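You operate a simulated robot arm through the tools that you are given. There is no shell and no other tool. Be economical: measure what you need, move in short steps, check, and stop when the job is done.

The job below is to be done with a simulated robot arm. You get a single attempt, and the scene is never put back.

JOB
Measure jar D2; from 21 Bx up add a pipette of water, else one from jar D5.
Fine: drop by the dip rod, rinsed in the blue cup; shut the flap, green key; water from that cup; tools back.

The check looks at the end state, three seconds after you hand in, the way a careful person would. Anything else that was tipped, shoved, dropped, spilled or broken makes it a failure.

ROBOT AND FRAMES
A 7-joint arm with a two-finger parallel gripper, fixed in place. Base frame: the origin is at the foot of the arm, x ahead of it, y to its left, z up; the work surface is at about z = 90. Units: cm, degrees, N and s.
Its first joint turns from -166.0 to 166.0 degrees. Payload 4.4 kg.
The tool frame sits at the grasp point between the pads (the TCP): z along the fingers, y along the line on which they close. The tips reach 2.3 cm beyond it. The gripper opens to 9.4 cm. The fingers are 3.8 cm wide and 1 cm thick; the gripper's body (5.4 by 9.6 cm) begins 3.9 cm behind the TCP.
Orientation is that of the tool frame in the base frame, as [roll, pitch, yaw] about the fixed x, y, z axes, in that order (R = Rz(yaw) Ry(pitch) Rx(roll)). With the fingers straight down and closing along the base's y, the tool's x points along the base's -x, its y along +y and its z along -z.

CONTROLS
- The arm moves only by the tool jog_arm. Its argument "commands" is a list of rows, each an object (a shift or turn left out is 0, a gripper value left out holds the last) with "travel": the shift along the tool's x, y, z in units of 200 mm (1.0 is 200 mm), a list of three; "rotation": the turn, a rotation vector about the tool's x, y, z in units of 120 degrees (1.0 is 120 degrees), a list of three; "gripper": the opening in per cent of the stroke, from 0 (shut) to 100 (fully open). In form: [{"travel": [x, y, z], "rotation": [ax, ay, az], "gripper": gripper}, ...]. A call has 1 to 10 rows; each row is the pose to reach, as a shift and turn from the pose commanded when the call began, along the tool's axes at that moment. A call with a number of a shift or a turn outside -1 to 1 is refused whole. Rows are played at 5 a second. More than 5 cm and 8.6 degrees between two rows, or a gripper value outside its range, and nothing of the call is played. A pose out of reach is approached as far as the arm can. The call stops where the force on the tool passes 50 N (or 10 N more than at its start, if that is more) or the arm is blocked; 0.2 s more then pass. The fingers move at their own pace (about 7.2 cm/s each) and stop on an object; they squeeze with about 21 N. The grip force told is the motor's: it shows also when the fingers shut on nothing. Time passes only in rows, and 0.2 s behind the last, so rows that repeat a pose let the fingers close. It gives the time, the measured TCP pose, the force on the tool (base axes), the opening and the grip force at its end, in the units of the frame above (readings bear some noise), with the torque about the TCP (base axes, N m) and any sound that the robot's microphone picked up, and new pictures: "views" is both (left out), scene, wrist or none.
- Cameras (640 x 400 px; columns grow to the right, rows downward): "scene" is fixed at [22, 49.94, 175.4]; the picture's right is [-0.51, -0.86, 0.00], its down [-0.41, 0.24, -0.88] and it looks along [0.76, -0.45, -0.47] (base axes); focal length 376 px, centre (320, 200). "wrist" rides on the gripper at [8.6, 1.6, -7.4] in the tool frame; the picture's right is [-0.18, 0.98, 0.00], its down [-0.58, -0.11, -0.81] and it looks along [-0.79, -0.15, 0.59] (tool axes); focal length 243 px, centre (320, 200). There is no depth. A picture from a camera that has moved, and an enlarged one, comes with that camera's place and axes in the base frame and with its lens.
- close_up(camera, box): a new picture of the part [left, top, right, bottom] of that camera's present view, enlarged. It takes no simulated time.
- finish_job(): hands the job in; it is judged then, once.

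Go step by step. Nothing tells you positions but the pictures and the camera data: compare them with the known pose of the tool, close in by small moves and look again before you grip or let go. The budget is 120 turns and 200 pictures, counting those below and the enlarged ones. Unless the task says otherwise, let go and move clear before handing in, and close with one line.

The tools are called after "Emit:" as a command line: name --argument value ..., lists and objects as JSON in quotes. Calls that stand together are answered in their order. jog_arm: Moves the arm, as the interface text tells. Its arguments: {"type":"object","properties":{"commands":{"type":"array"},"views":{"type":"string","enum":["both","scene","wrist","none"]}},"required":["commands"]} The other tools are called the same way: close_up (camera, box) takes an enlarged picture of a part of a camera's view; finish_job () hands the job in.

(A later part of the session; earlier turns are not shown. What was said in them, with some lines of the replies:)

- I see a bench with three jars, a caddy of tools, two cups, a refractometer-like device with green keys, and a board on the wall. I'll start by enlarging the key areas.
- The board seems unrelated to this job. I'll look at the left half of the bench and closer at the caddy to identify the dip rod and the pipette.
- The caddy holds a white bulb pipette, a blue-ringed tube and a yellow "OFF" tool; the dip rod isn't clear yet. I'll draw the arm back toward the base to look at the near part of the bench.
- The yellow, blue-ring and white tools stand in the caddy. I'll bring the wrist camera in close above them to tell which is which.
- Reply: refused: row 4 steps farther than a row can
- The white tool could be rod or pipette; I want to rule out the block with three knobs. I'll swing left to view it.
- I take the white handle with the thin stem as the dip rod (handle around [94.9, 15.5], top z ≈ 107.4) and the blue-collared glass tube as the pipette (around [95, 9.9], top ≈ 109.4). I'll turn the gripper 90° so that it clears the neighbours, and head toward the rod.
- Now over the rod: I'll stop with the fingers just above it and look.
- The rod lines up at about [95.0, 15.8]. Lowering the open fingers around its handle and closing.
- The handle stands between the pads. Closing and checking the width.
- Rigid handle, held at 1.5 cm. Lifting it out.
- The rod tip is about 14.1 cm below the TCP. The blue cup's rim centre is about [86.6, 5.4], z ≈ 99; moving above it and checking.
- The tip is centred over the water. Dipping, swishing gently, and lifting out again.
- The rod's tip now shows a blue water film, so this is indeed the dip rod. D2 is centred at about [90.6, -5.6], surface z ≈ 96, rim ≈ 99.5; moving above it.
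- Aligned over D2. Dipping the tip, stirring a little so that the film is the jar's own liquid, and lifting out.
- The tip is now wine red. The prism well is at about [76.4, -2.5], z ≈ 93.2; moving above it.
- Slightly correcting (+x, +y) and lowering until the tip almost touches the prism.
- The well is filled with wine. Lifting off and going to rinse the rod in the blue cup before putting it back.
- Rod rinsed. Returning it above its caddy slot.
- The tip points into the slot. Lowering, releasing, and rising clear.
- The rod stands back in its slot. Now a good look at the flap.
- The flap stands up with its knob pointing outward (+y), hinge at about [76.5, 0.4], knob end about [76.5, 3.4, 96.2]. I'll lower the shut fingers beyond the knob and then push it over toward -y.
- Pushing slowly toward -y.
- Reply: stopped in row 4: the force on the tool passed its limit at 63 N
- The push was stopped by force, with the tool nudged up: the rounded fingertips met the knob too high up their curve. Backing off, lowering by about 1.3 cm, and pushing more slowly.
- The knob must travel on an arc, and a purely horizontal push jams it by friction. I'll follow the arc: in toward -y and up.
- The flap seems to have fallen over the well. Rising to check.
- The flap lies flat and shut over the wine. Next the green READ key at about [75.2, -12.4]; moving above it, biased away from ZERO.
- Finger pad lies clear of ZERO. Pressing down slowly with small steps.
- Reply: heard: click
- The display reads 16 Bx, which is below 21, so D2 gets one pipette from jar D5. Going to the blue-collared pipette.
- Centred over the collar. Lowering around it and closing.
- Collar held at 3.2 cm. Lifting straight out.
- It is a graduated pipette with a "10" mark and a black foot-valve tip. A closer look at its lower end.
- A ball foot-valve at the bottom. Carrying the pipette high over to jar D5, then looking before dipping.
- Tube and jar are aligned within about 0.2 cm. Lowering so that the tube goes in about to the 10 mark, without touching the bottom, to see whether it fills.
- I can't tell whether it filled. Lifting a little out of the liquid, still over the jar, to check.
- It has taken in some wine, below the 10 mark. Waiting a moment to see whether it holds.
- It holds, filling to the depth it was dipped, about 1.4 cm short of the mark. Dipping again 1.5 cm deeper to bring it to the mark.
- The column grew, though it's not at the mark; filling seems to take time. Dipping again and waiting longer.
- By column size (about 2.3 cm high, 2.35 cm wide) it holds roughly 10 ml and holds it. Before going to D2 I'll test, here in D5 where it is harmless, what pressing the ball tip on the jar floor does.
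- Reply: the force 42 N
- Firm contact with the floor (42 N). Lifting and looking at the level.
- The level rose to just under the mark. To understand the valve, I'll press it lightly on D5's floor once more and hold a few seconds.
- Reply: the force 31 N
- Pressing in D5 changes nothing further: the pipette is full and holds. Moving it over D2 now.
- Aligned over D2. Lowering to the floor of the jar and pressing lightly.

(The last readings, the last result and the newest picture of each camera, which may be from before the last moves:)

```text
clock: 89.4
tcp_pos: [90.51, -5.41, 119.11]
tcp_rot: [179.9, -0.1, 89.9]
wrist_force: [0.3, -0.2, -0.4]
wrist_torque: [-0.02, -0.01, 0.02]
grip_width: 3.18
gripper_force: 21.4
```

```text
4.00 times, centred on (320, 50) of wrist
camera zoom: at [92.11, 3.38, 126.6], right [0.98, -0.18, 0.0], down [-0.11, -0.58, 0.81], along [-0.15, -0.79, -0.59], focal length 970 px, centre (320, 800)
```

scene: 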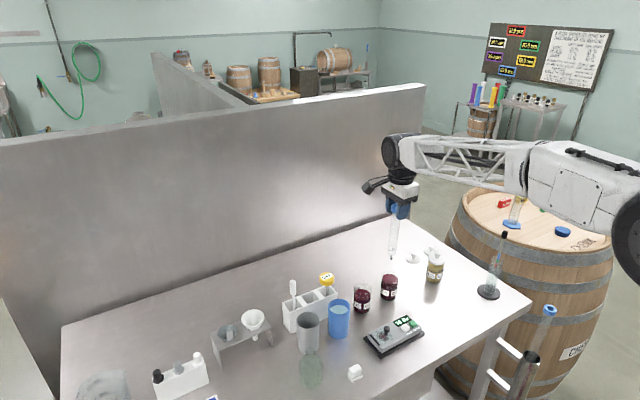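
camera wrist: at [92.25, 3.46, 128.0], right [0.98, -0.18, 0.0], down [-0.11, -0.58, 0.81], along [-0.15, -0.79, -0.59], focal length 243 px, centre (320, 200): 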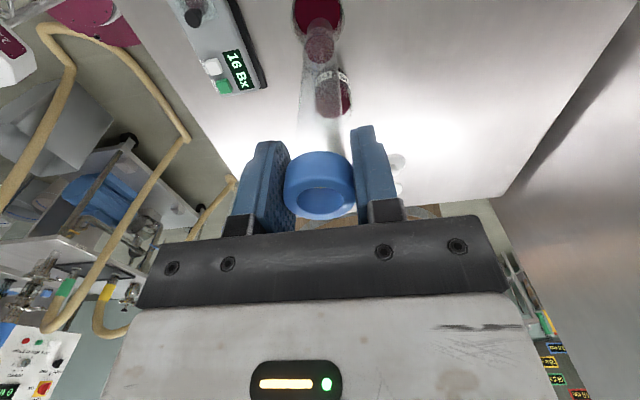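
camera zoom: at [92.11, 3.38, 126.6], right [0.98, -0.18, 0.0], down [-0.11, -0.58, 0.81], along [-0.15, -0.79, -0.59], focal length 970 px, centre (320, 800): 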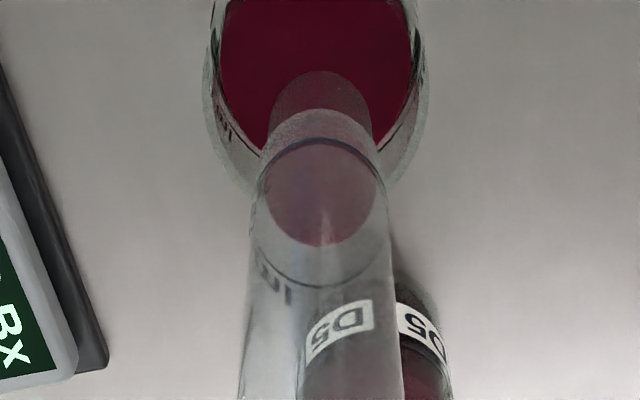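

The level in the pipette dropped a little: it seems pressing opens the foot valve, and levels then equalise with the jar's. I need a closer look at tip and jar before deciding how to empty it.

Emit:
close_up --camera "scene" --box '[350, 252, 380, 282]'

Emit:
close_up --camera "scene" --box '[340, 265, 405, 320]'

```text
13.33 times, centred on (365, 267) of scene
camera zoom: at [22.0, 49.94, 175.4], right [-0.51, -0.86, 0.0], down [-0.41, 0.24, -0.88], along [0.76, -0.45, -0.47], focal length 5010 px, centre (-280, -693)
```

zoom: 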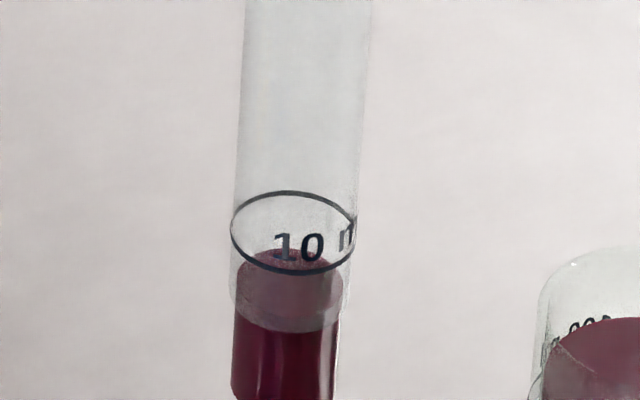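

```text
7.27 times, centred on (372, 292) of scene
camera zoom: at [22.0, 49.94, 175.4], right [-0.51, -0.86, 0.0], down [-0.41, 0.24, -0.88], along [0.76, -0.45, -0.47], focal length 2733 px, centre (-62, -473)
```

zoom: 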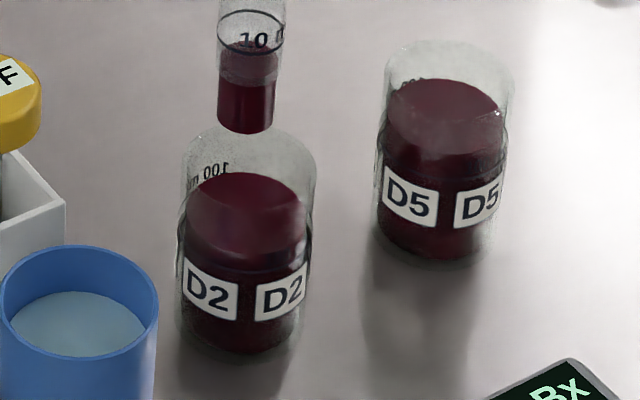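

Emit:
close_up --camera "scene" --box '[310, 240, 420, 350]'

```text
3.64 times, centred on (365, 295) of scene
camera zoom: at [22.0, 49.94, 175.4], right [-0.51, -0.86, 0.0], down [-0.41, 0.24, -0.88], along [0.76, -0.45, -0.47], focal length 1366 px, centre (156, -146)
```

zoom: 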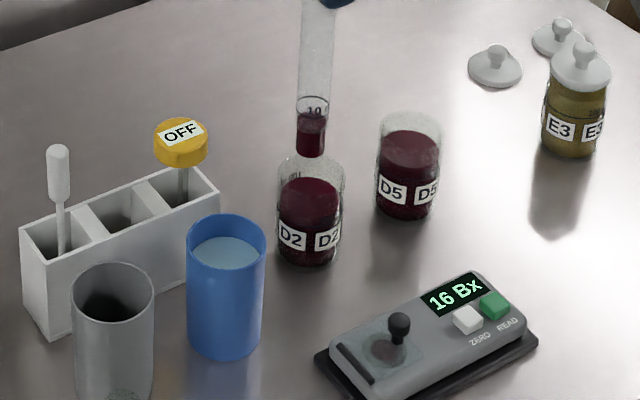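

Emit:
close_up --camera "scene" --box '[340, 220, 440, 320]'

Emit:
close_up --camera "scene" --box '[365, 265, 405, 305]'

```text
4.00 times, centred on (390, 270) of scene
camera zoom: at [22.0, 49.94, 175.4], right [-0.51, -0.86, 0.0], down [-0.41, 0.24, -0.88], along [0.76, -0.45, -0.47], focal length 1503 px, centre (40, -80)
```

zoom: 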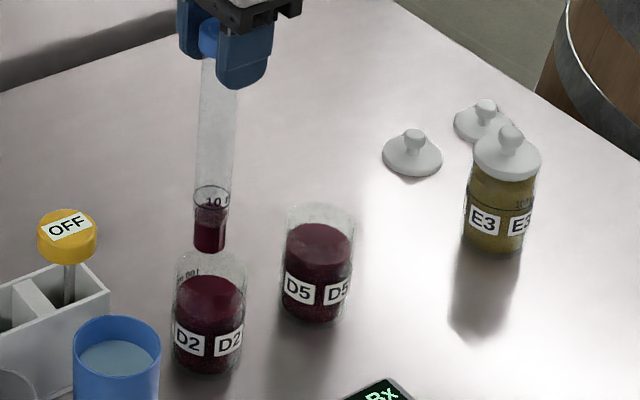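

```text
10.00 times, centred on (385, 285) of scene
camera zoom: at [22.0, 49.94, 175.4], right [-0.51, -0.86, 0.0], down [-0.41, 0.24, -0.88], along [0.76, -0.45, -0.47], focal length 3757 px, centre (-330, -650)
```

zoom: 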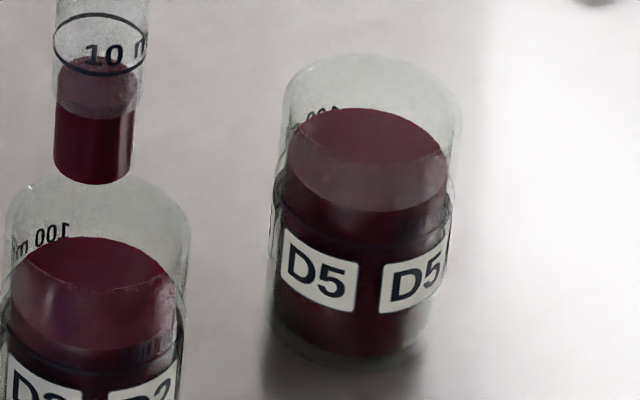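

By level changes, the tube holds roughly 10+ ml and D2 already got a little; the valve opens when the ball is pressed, so it must be pressed above the surface. I'll rest the ball gently on the inner edge of D2's rim (-x side), starting with the approach and a look.

Emit:
jog_arm --commands '[{"travel": [0, -0.04, 0]}, {"travel": [0, -0.08, 0]}, {"travel": [0, -0.125, 0]}, {"travel": [0, -0.125, 0.06]}, {"travel": [0, -0.125, 0.06]}]' --views "none"

Emit:
close_up --camera "scene" --box '[340, 260, 390, 310]'

Emit:
close_up --camera "wrist" --box '[270, 0, 390, 100]'

```text
clock: 90.6
tcp_pos: [88.04, -5.28, 117.96]
tcp_rot: [179.8, -0.1, 90.0]
wrist_force: [0.3, -0.4, -0.5]
wrist_torque: [0.04, 0.02, -0.02]
grip_width: 3.15
gripper_force: 21.2
```

```text
8.00 times, centred on (365, 285) of scene
camera zoom: at [22.0, 49.94, 175.4], right [-0.51, -0.86, 0.0], down [-0.41, 0.24, -0.88], along [0.76, -0.45, -0.47], focal length 3006 px, centre (-40, -480)
```

zoom: 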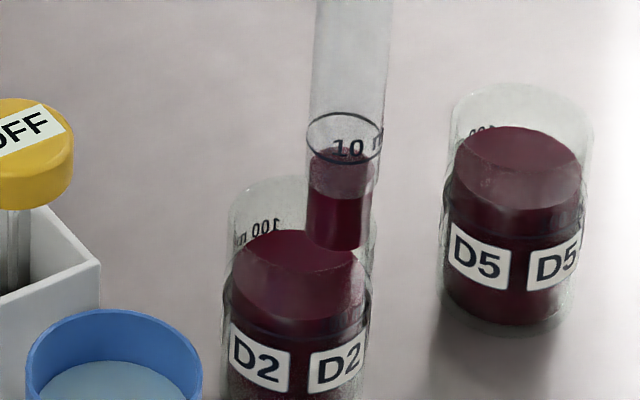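

```text
4.00 times, centred on (330, 50) of wrist
camera zoom: at [89.53, 3.39, 125.52], right [0.98, -0.18, 0.0], down [-0.11, -0.58, 0.81], along [-0.15, -0.79, -0.59], focal length 970 px, centre (280, 800)
```

zoom: 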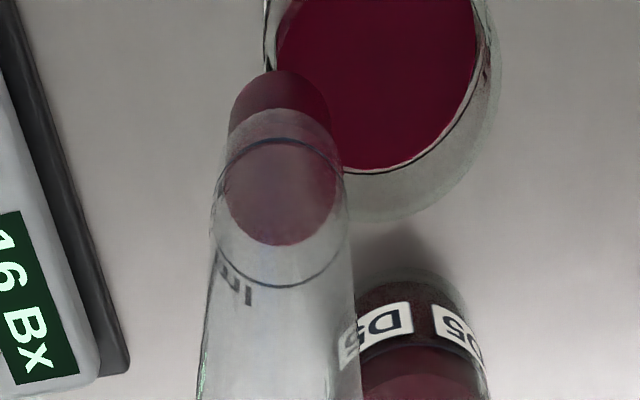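

Tip sits just inside the -x rim edge. Lowering in small steps, watching force.

Emit:
jog_arm --commands '[{"travel": [0, 0, 0.02]}, {"travel": [0, 0, 0.04]}, {"travel": [0, 0, 0.05]}, {"travel": [0, 0, 0.05]}]' --views "none"

Emit:
jog_arm --commands '[{"travel": [0, 0, 0.01]}, {"travel": [0, 0, 0.02]}, {"travel": [0, 0, 0.02]}]' --views "none"

Emit:
jog_arm --commands '[{"travel": [0, 0, 0.01]}, {"travel": [0, 0, 0.02]}, {"travel": [0, 0, 0.02]}]' --views "none"

Emit:
close_up --camera "scene" --box '[340, 260, 390, 310]'

```text
clock: 91.6
tcp_pos: [87.83, -5.52, 117.01]
tcp_rot: [179.8, -0.1, 90.0]
wrist_force: [0.3, 0.8, -0.4]
wrist_torque: [0.03, -0.03, 0.03]
grip_width: 3.16
gripper_force: 20.5
```

```text
clock: 92.4
tcp_pos: [87.99, -5.37, 116.53]
tcp_rot: [179.8, -0.1, 90.0]
wrist_force: [0.5, 0.5, -0.2]
wrist_torque: [0.02, 0.01, 0.0]
grip_width: 3.18
gripper_force: 20.8
```

```text
clock: 93.2
tcp_pos: [88.01, -5.32, 116.31]
tcp_rot: [179.7, -0.1, 90.0]
wrist_force: [-0.9, 0.1, 6.8]
wrist_torque: [-0.03, 0.03, 0.0]
grip_width: 3.19
gripper_force: 20.7
```

```text
8.00 times, centred on (365, 285) of scene
camera zoom: at [22.0, 49.94, 175.4], right [-0.51, -0.86, 0.0], down [-0.41, 0.24, -0.88], along [0.76, -0.45, -0.47], focal length 3006 px, centre (-40, -480)
```

zoom: 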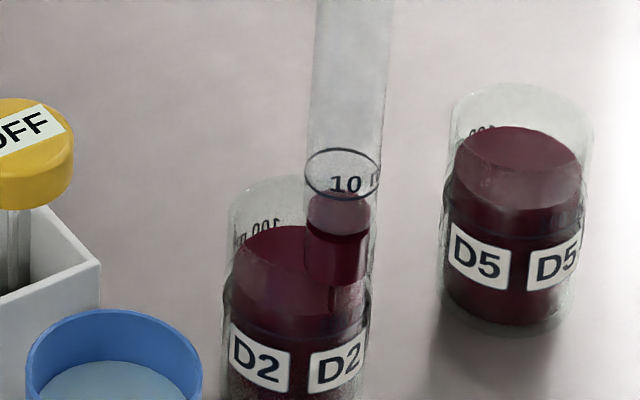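

It works: a stream runs from the tip into D2 with a light 7 N contact. Holding and watching the level.

Emit:
jog_arm --commands '[{"travel": [0, 0, 0]}, {"travel": [0, 0, 0]}, {"travel": [0, 0, 0]}]' --views "none"

Emit:
close_up --camera "scene" --box '[340, 260, 390, 310]'

```text
clock: 94.0
tcp_pos: [88.14, -5.22, 116.23]
tcp_rot: [179.6, -0.1, 90.0]
wrist_force: [-1.2, -0.3, 9.5]
wrist_torque: [0.02, 0.18, 0.0]
grip_width: 3.15
gripper_force: 21.4
```

```text
8.00 times, centred on (365, 285) of scene
camera zoom: at [22.0, 49.94, 175.4], right [-0.51, -0.86, 0.0], down [-0.41, 0.24, -0.88], along [0.76, -0.45, -0.47], focal length 3006 px, centre (-40, -480)
```

zoom: 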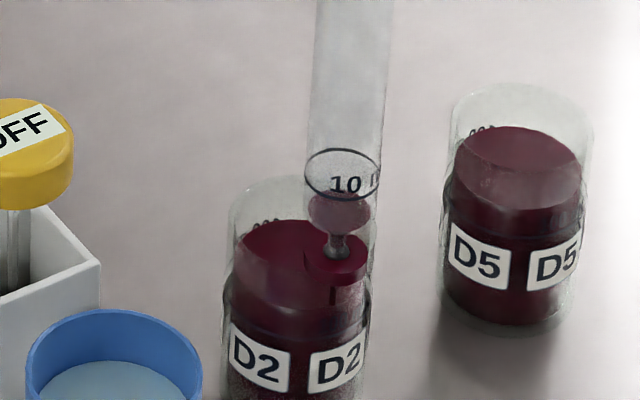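

Draining is fast: by column and jar levels about 11 ml have gone into D2, which is the wanted 10 ml dose (I had overfilled). Lifting off now to stop the flow.

Emit:
jog_arm --commands '[{"travel": [0, 0, -0.15]}, {"travel": [0, 0, -0.25]}, {"travel": [0, 0, -0.25]}]' --views "none"

Emit:
close_up --camera "scene" --box '[340, 240, 390, 290]'

Emit:
close_up --camera "scene" --box '[340, 260, 400, 320]'

```text
clock: 94.8
tcp_pos: [87.94, -5.26, 121.2]
tcp_rot: [179.8, -0.1, 90.0]
wrist_force: [0.3, 0.2, -0.6]
wrist_torque: [0.0, 0.02, 0.01]
grip_width: 3.18
gripper_force: 20.7
```

```text
8.00 times, centred on (365, 265) of scene
camera zoom: at [22.0, 49.94, 175.4], right [-0.51, -0.86, 0.0], down [-0.41, 0.24, -0.88], along [0.76, -0.45, -0.47], focal length 3006 px, centre (-40, -320)
```

zoom: 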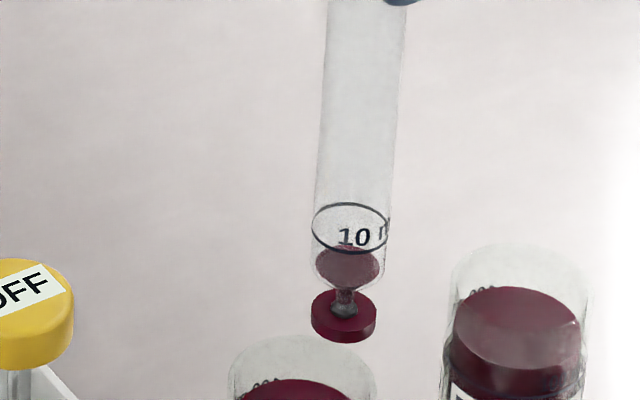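

```text
6.67 times, centred on (370, 290) of scene
camera zoom: at [22.0, 49.94, 175.4], right [-0.51, -0.86, 0.0], down [-0.41, 0.24, -0.88], along [0.76, -0.45, -0.47], focal length 2505 px, centre (-13, -400)
```

zoom: 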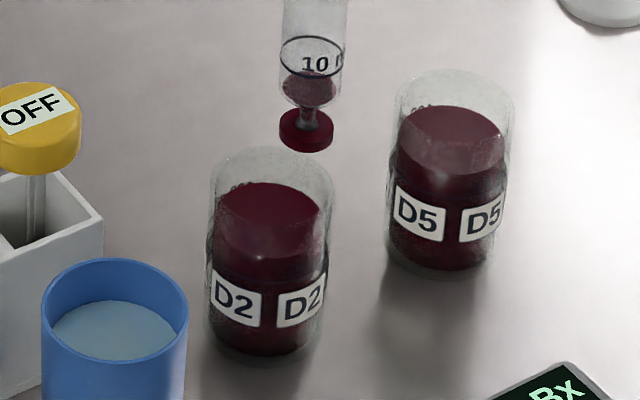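

About 3 ml remain in the pipette. I'll give that back to D5 the same way, on its -x rim edge.

Emit:
jog_arm --commands '[{"travel": [-0.14, 0.003, 0]}, {"travel": [-0.28, 0.003, 0]}, {"travel": [-0.42, 0.003, 0]}, {"travel": [-0.5475, 0.003, 0]}, {"travel": [-0.5475, 0.003, 0.1]}, {"travel": [-0.5475, 0.003, 0.17]}, {"travel": [-0.5475, 0.003, 0.17]}]' --views "none"

Emit:
close_up --camera "scene" --box '[360, 250, 410, 300]'

Emit:
close_up --camera "wrist" --box '[270, 0, 390, 100]'

```text
clock: 96.4
tcp_pos: [88.07, -16.15, 117.93]
tcp_rot: [179.7, -0.2, 90.1]
wrist_force: [0.4, 0.3, -0.4]
wrist_torque: [0.02, -0.01, 0.04]
grip_width: 3.14
gripper_force: 20.9
```

```text
8.00 times, centred on (385, 275) of scene
camera zoom: at [22.0, 49.94, 175.4], right [-0.51, -0.86, 0.0], down [-0.41, 0.24, -0.88], along [0.76, -0.45, -0.47], focal length 3006 px, centre (-200, -400)
```

zoom: 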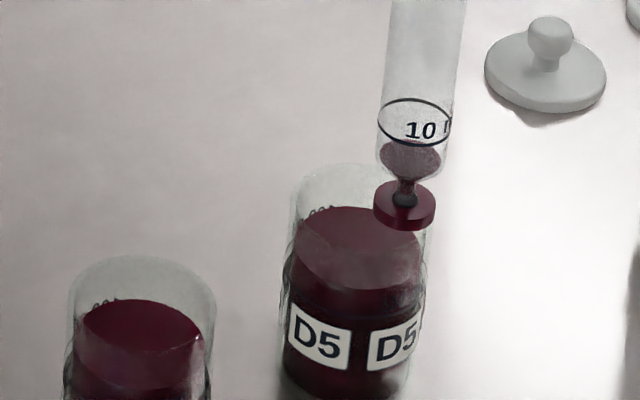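

```text
4.00 times, centred on (330, 50) of wrist
camera zoom: at [89.64, -7.54, 125.39], right [0.98, -0.18, 0.0], down [-0.11, -0.58, 0.81], along [-0.15, -0.79, -0.59], focal length 970 px, centre (280, 800)
```

zoom: 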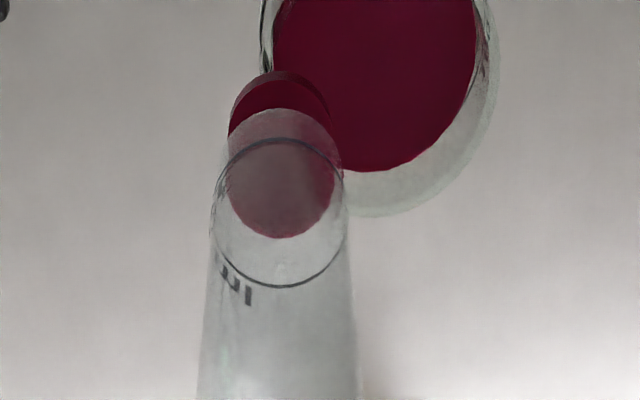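

Emit:
jog_arm --commands '[{"travel": [0, 0, 0.04]}, {"travel": [0, 0, 0.065]}, {"travel": [0, 0, 0.075]}, {"travel": [0, 0, 0.08]}, {"travel": [0, 0, 0.083]}, {"travel": [0, 0, 0.083]}]' --views "none"

Emit:
close_up --camera "scene" --box '[360, 250, 410, 300]'

```text
clock: 97.8
tcp_pos: [88.04, -16.27, 116.23]
tcp_rot: [179.6, 0.0, 90.0]
wrist_force: [-1.4, 1.0, 20.9]
wrist_torque: [0.18, 0.18, 0.0]
grip_width: 3.14
gripper_force: 20.7
```

```text
8.00 times, centred on (385, 275) of scene
camera zoom: at [22.0, 49.94, 175.4], right [-0.51, -0.86, 0.0], down [-0.41, 0.24, -0.88], along [0.76, -0.45, -0.47], focal length 3006 px, centre (-200, -400)
```

zoom: 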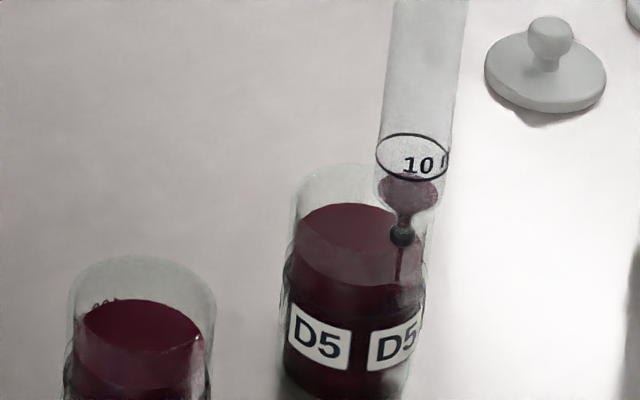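

Nearly empty, the last of it is running into D5. Holding a moment longer and lifting.

Emit:
jog_arm --commands '[{"travel": [0, 0, 0]}, {"travel": [0, 0, 0]}, {"travel": [0, 0, 0]}, {"travel": [0, 0, 0]}, {"travel": [0, 0, 0]}, {"travel": [0, 0, 0]}, {"travel": [0, 0, -0.02]}, {"travel": [0, 0, -0.15]}, {"travel": [0, 0, -0.35]}, {"travel": [0, 0, -0.35]}]' --views "none"

Emit:
close_up --camera "scene" --box '[340, 230, 410, 300]'

Emit:
close_up --camera "scene" --box '[330, 260, 430, 360]'

```text
clock: 100.0
tcp_pos: [87.87, -16.36, 123.02]
tcp_rot: [179.9, 0.0, 90.0]
wrist_force: [0.9, -0.6, -0.8]
wrist_torque: [0.01, 0.0, 0.03]
grip_width: 3.14
gripper_force: 20.8
```

```text
5.71 times, centred on (375, 265) of scene
camera zoom: at [22.0, 49.94, 175.4], right [-0.51, -0.86, 0.0], down [-0.41, 0.24, -0.88], along [0.76, -0.45, -0.47], focal length 2147 px, centre (6, -171)
```

zoom: 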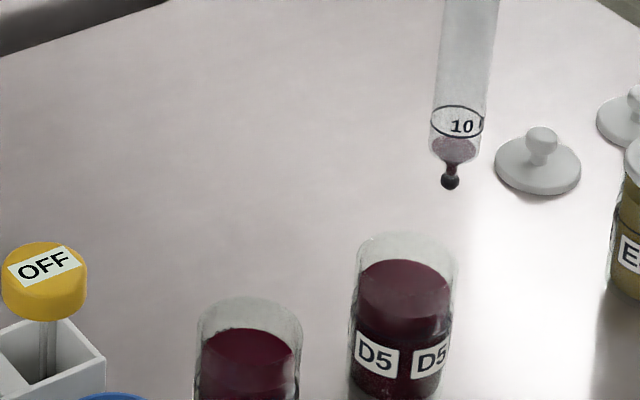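

```text
4.00 times, centred on (380, 310) of scene
camera zoom: at [22.0, 49.94, 175.4], right [-0.51, -0.86, 0.0], down [-0.41, 0.24, -0.88], along [0.76, -0.45, -0.47], focal length 1503 px, centre (80, -240)
```

zoom: 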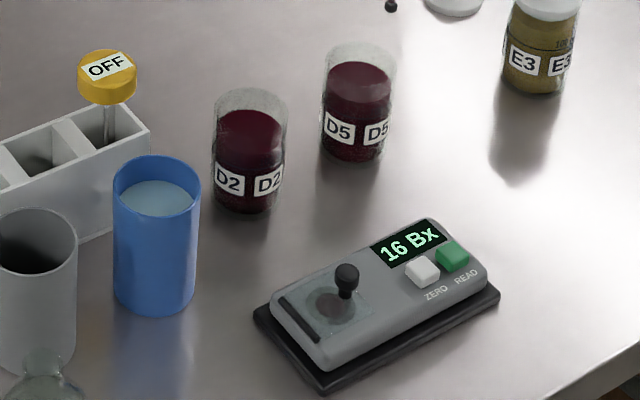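

The pipette is empty and nothing is spilled. Carrying it back high over its caddy slot.

Emit:
jog_arm --commands '[{"travel": [0, 0, -0.15]}, {"travel": [0, 0, -0.28]}, {"travel": [0.19, 0.06, -0.28]}, {"travel": [0.38, 0.12, -0.28]}, {"travel": [0.57, 0.18, -0.28]}, {"travel": [0.76, 0.24, -0.28]}, {"travel": [0.95, 0.3, -0.28]}]' --views "none"

Emit:
jog_arm --commands '[{"travel": [0.18, 0.03, 0]}, {"travel": [0.3625, 0.05, 0]}, {"travel": [0.3625, 0.05, 0.15]}, {"travel": [0.3625, 0.05, 0.3]}, {"travel": [0.3625, 0.05, 0.35]}, {"travel": [0.3625, 0.05, 0.35]}]' --views "wrist"

Emit:
close_up --camera "scene" --box '[265, 220, 365, 320]'

Emit:
close_up --camera "wrist" --box '[250, 0, 410, 130]'

```text
clock: 101.6
tcp_pos: [94.01, 2.63, 128.81]
tcp_rot: [179.7, -0.2, 90.0]
wrist_force: [0.1, 0.8, 0.3]
wrist_torque: [-0.02, -0.04, 0.0]
grip_width: 3.16
gripper_force: 21.2
```

```text
clock: 103.0
tcp_pos: [94.99, 9.94, 121.54]
tcp_rot: [179.9, 0.0, 90.0]
wrist_force: [0.1, 0.9, -1.6]
wrist_torque: [-0.01, -0.02, 0.03]
grip_width: 3.15
gripper_force: 21.5
camera wrist: at [96.56, 18.71, 129.16], right [0.98, -0.18, 0.0], down [-0.11, -0.58, 0.81], along [-0.15, -0.79, -0.59], focal length 243 px, centre (320, 200)
```

wrist: 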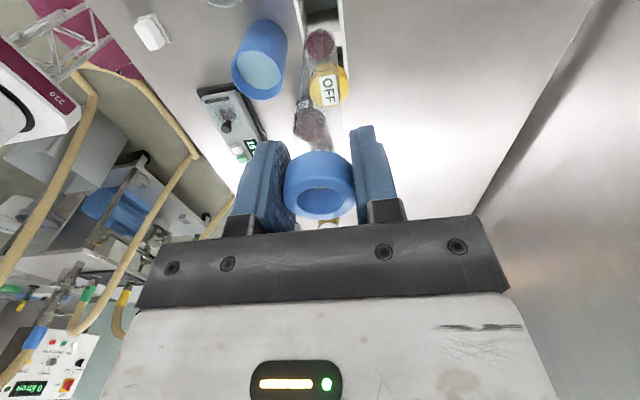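

```text
4.00 times, centred on (315, 270) of scene
camera zoom: at [22.0, 49.94, 175.4], right [-0.51, -0.86, 0.0], down [-0.41, 0.24, -0.88], along [0.76, -0.45, -0.47], focal length 1503 px, centre (340, -80)
```

zoom: 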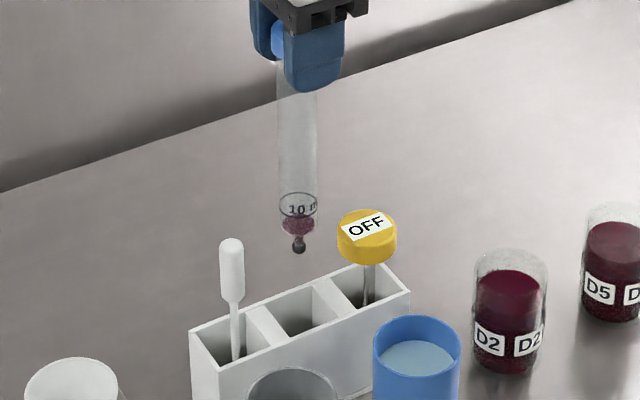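

```text
3.08 times, centred on (330, 65) of wrist
camera zoom: at [96.56, 18.71, 129.16], right [0.98, -0.18, 0.0], down [-0.11, -0.58, 0.81], along [-0.15, -0.79, -0.59], focal length 746 px, centre (289, 615)
```

zoom: 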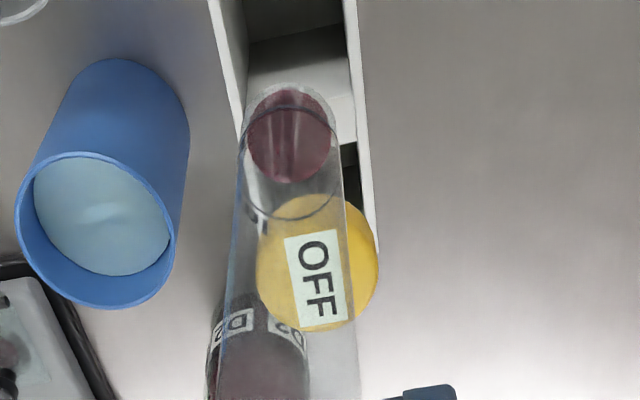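

There is still a red tint inside the bottom of the tube; checking whether it's film or liquid before putting it down.

Emit:
close_up --camera "scene" --box '[298, 262, 328, 288]'

Emit:
close_up --camera "wrist" --box '[290, 15, 350, 75]'

```text
15.38 times, centred on (313, 275) of scene
camera zoom: at [22.0, 49.94, 175.4], right [-0.51, -0.86, 0.0], down [-0.41, 0.24, -0.88], along [0.76, -0.45, -0.47], focal length 5781 px, centre (428, -954)
```

zoom: 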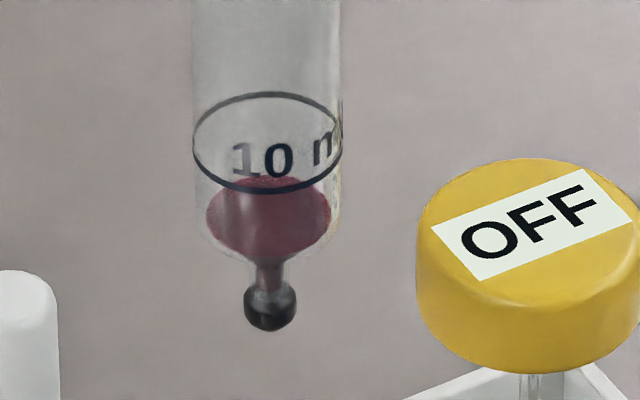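

```text
6.67 times, centred on (320, 45) of wrist
camera zoom: at [96.56, 18.71, 129.16], right [0.98, -0.18, 0.0], down [-0.11, -0.58, 0.81], along [-0.15, -0.79, -0.59], focal length 1618 px, centre (320, 1233)
```

zoom: 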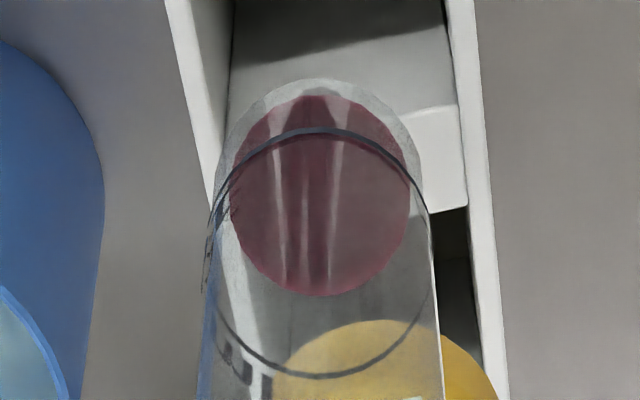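

It's only a thin wet film at the inner bottom; the dose volume has gone. Lowering the pipette into its slot.

Emit:
jog_arm --commands '[{"travel": [0, -0.004, 0.18]}, {"travel": [0, -0.004, 0.36]}, {"travel": [0, -0.004, 0.52]}, {"travel": [0, -0.004, 0.61]}, {"travel": [0, -0.004, 0.64]}, {"travel": [0, -0.004, 0.645]}, {"travel": [0, -0.004, 0.645]}]' --views "none"

Emit:
close_up --camera "scene" --box '[265, 240, 345, 320]'

```text
clock: 104.6
tcp_pos: [94.9, 10.06, 108.88]
tcp_rot: [179.8, 0.0, 90.0]
wrist_force: [0.1, 0.7, 0.0]
wrist_torque: [0.0, 0.0, -0.04]
grip_width: 3.17
gripper_force: 21.2
```

```text
5.00 times, centred on (305, 280) of scene
camera zoom: at [22.0, 49.94, 175.4], right [-0.51, -0.86, 0.0], down [-0.41, 0.24, -0.88], along [0.76, -0.45, -0.47], focal length 1879 px, centre (395, -200)
```

zoom: 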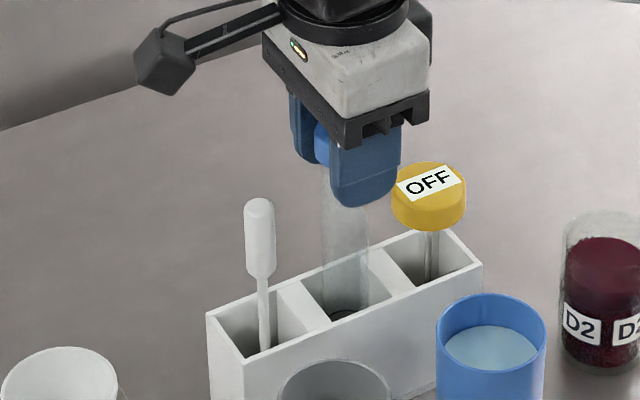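

Emit:
jog_arm --commands '[{"travel": [0, 0, 0.01]}, {"travel": [0, 0, 0.018]}, {"travel": [0, 0, 0.018]}, {"travel": [0, 0, 0.018], "gripper": 45}, {"travel": [0, 0, 0.018], "gripper": 60}, {"travel": [0, 0, 0.018], "gripper": 60}]' --views "none"

Emit:
jog_arm --commands '[{"travel": [0, 0, -0.05]}, {"travel": [0, 0, -0.2]}, {"travel": [0, 0, -0.4]}, {"travel": [0, 0, -0.6]}, {"travel": [0, 0, -0.8]}]' --views "both"

Emit:
close_up --camera "scene" --box '[265, 240, 345, 320]'

Emit:
close_up --camera "scene" --box '[310, 240, 420, 350]'

```text
clock: 106.0
tcp_pos: [94.97, 10.05, 108.54]
tcp_rot: [179.8, -0.1, 90.0]
wrist_force: [0.3, -0.6, -0.1]
wrist_torque: [-0.01, 0.02, 0.02]
grip_width: 5.63
gripper_force: 0.0
```

```text
clock: 107.2
tcp_pos: [94.65, 10.18, 124.57]
tcp_rot: [179.9, -0.2, 89.9]
wrist_force: [0.8, -0.7, -1.4]
wrist_torque: [0.03, 0.0, 0.05]
grip_width: 5.65
gripper_force: 0.0
camera wrist: at [96.22, 18.86, 132.01], right [0.98, -0.18, 0.0], down [-0.11, -0.58, 0.81], along [-0.15, -0.79, -0.59], focal length 243 px, centre (320, 200)
```

scene: 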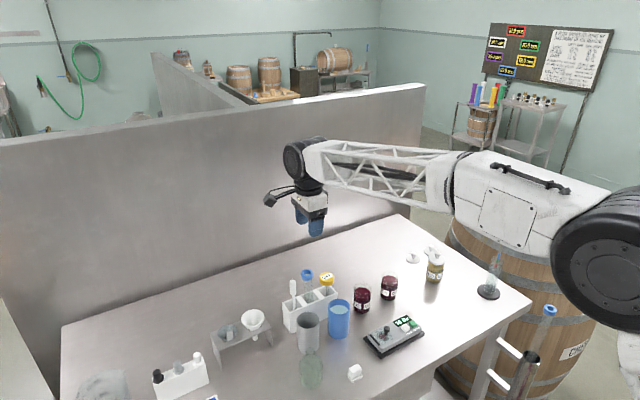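
wrist: 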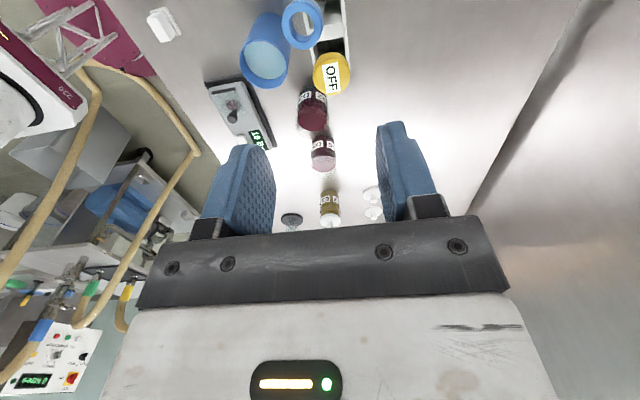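

```text
5.00 times, centred on (305, 280) of scene
camera zoom: at [22.0, 49.94, 175.4], right [-0.51, -0.86, 0.0], down [-0.41, 0.24, -0.88], along [0.76, -0.45, -0.47], focal length 1879 px, centre (395, -200)
```

zoom: 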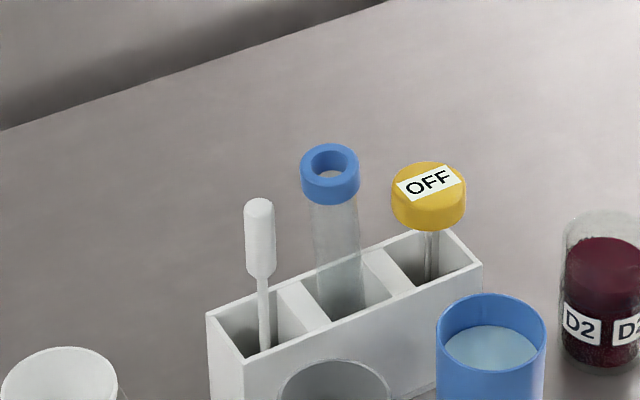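

```text
3.64 times, centred on (365, 295) of scene
camera zoom: at [22.0, 49.94, 175.4], right [-0.51, -0.86, 0.0], down [-0.41, 0.24, -0.88], along [0.76, -0.45, -0.47], focal length 1366 px, centre (156, -146)
```

zoom: 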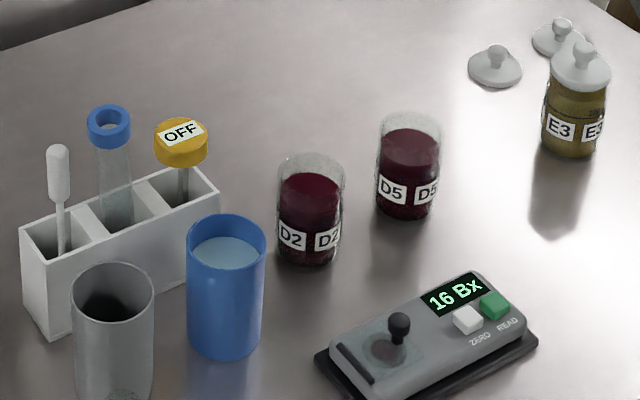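

Emit:
close_up --camera "wrist" --box '[220, 0, 380, 130]'

Emit:
close_up --camera "scene" --box '[290, 280, 330, 320]'

```text
3.08 times, centred on (300, 65) of wrist
camera zoom: at [96.22, 18.86, 132.01], right [0.98, -0.18, 0.0], down [-0.11, -0.58, 0.81], along [-0.15, -0.79, -0.59], focal length 746 px, centre (382, 615)
```

zoom: 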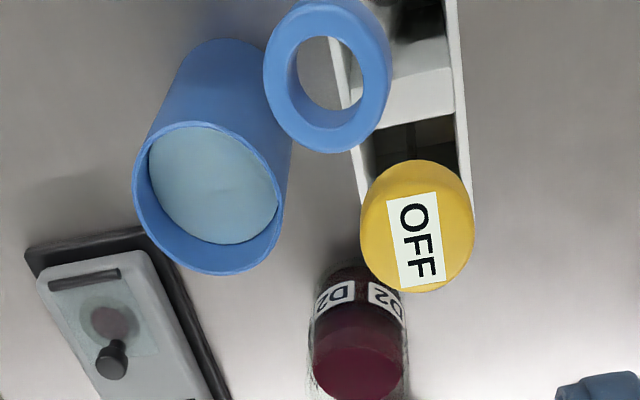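

```text
10.00 times, centred on (310, 300) of scene
camera zoom: at [22.0, 49.94, 175.4], right [-0.51, -0.86, 0.0], down [-0.41, 0.24, -0.88], along [0.76, -0.45, -0.47], focal length 3757 px, centre (420, -800)
```

zoom: 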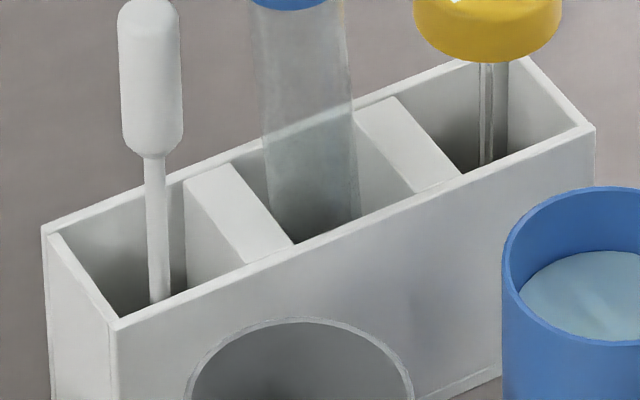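

Rod and pipette are both back in their slots with no spills, the flap is shut with 16 Bx showing, and D2 has had its dose from D5. The gripper is empty and clear, so I'm handing in.

Emit:
finish_job

```text
The job is handed in.
```

D2 measured 16 Bx, below 21, so I added about 10 ml (judged by eye) from D5 after overfilling the pipette and returning the excess to D5; the rod was rinsed, the flap is shut, and both tools are back in the caddy, the pipette leaning slightly in its slot.
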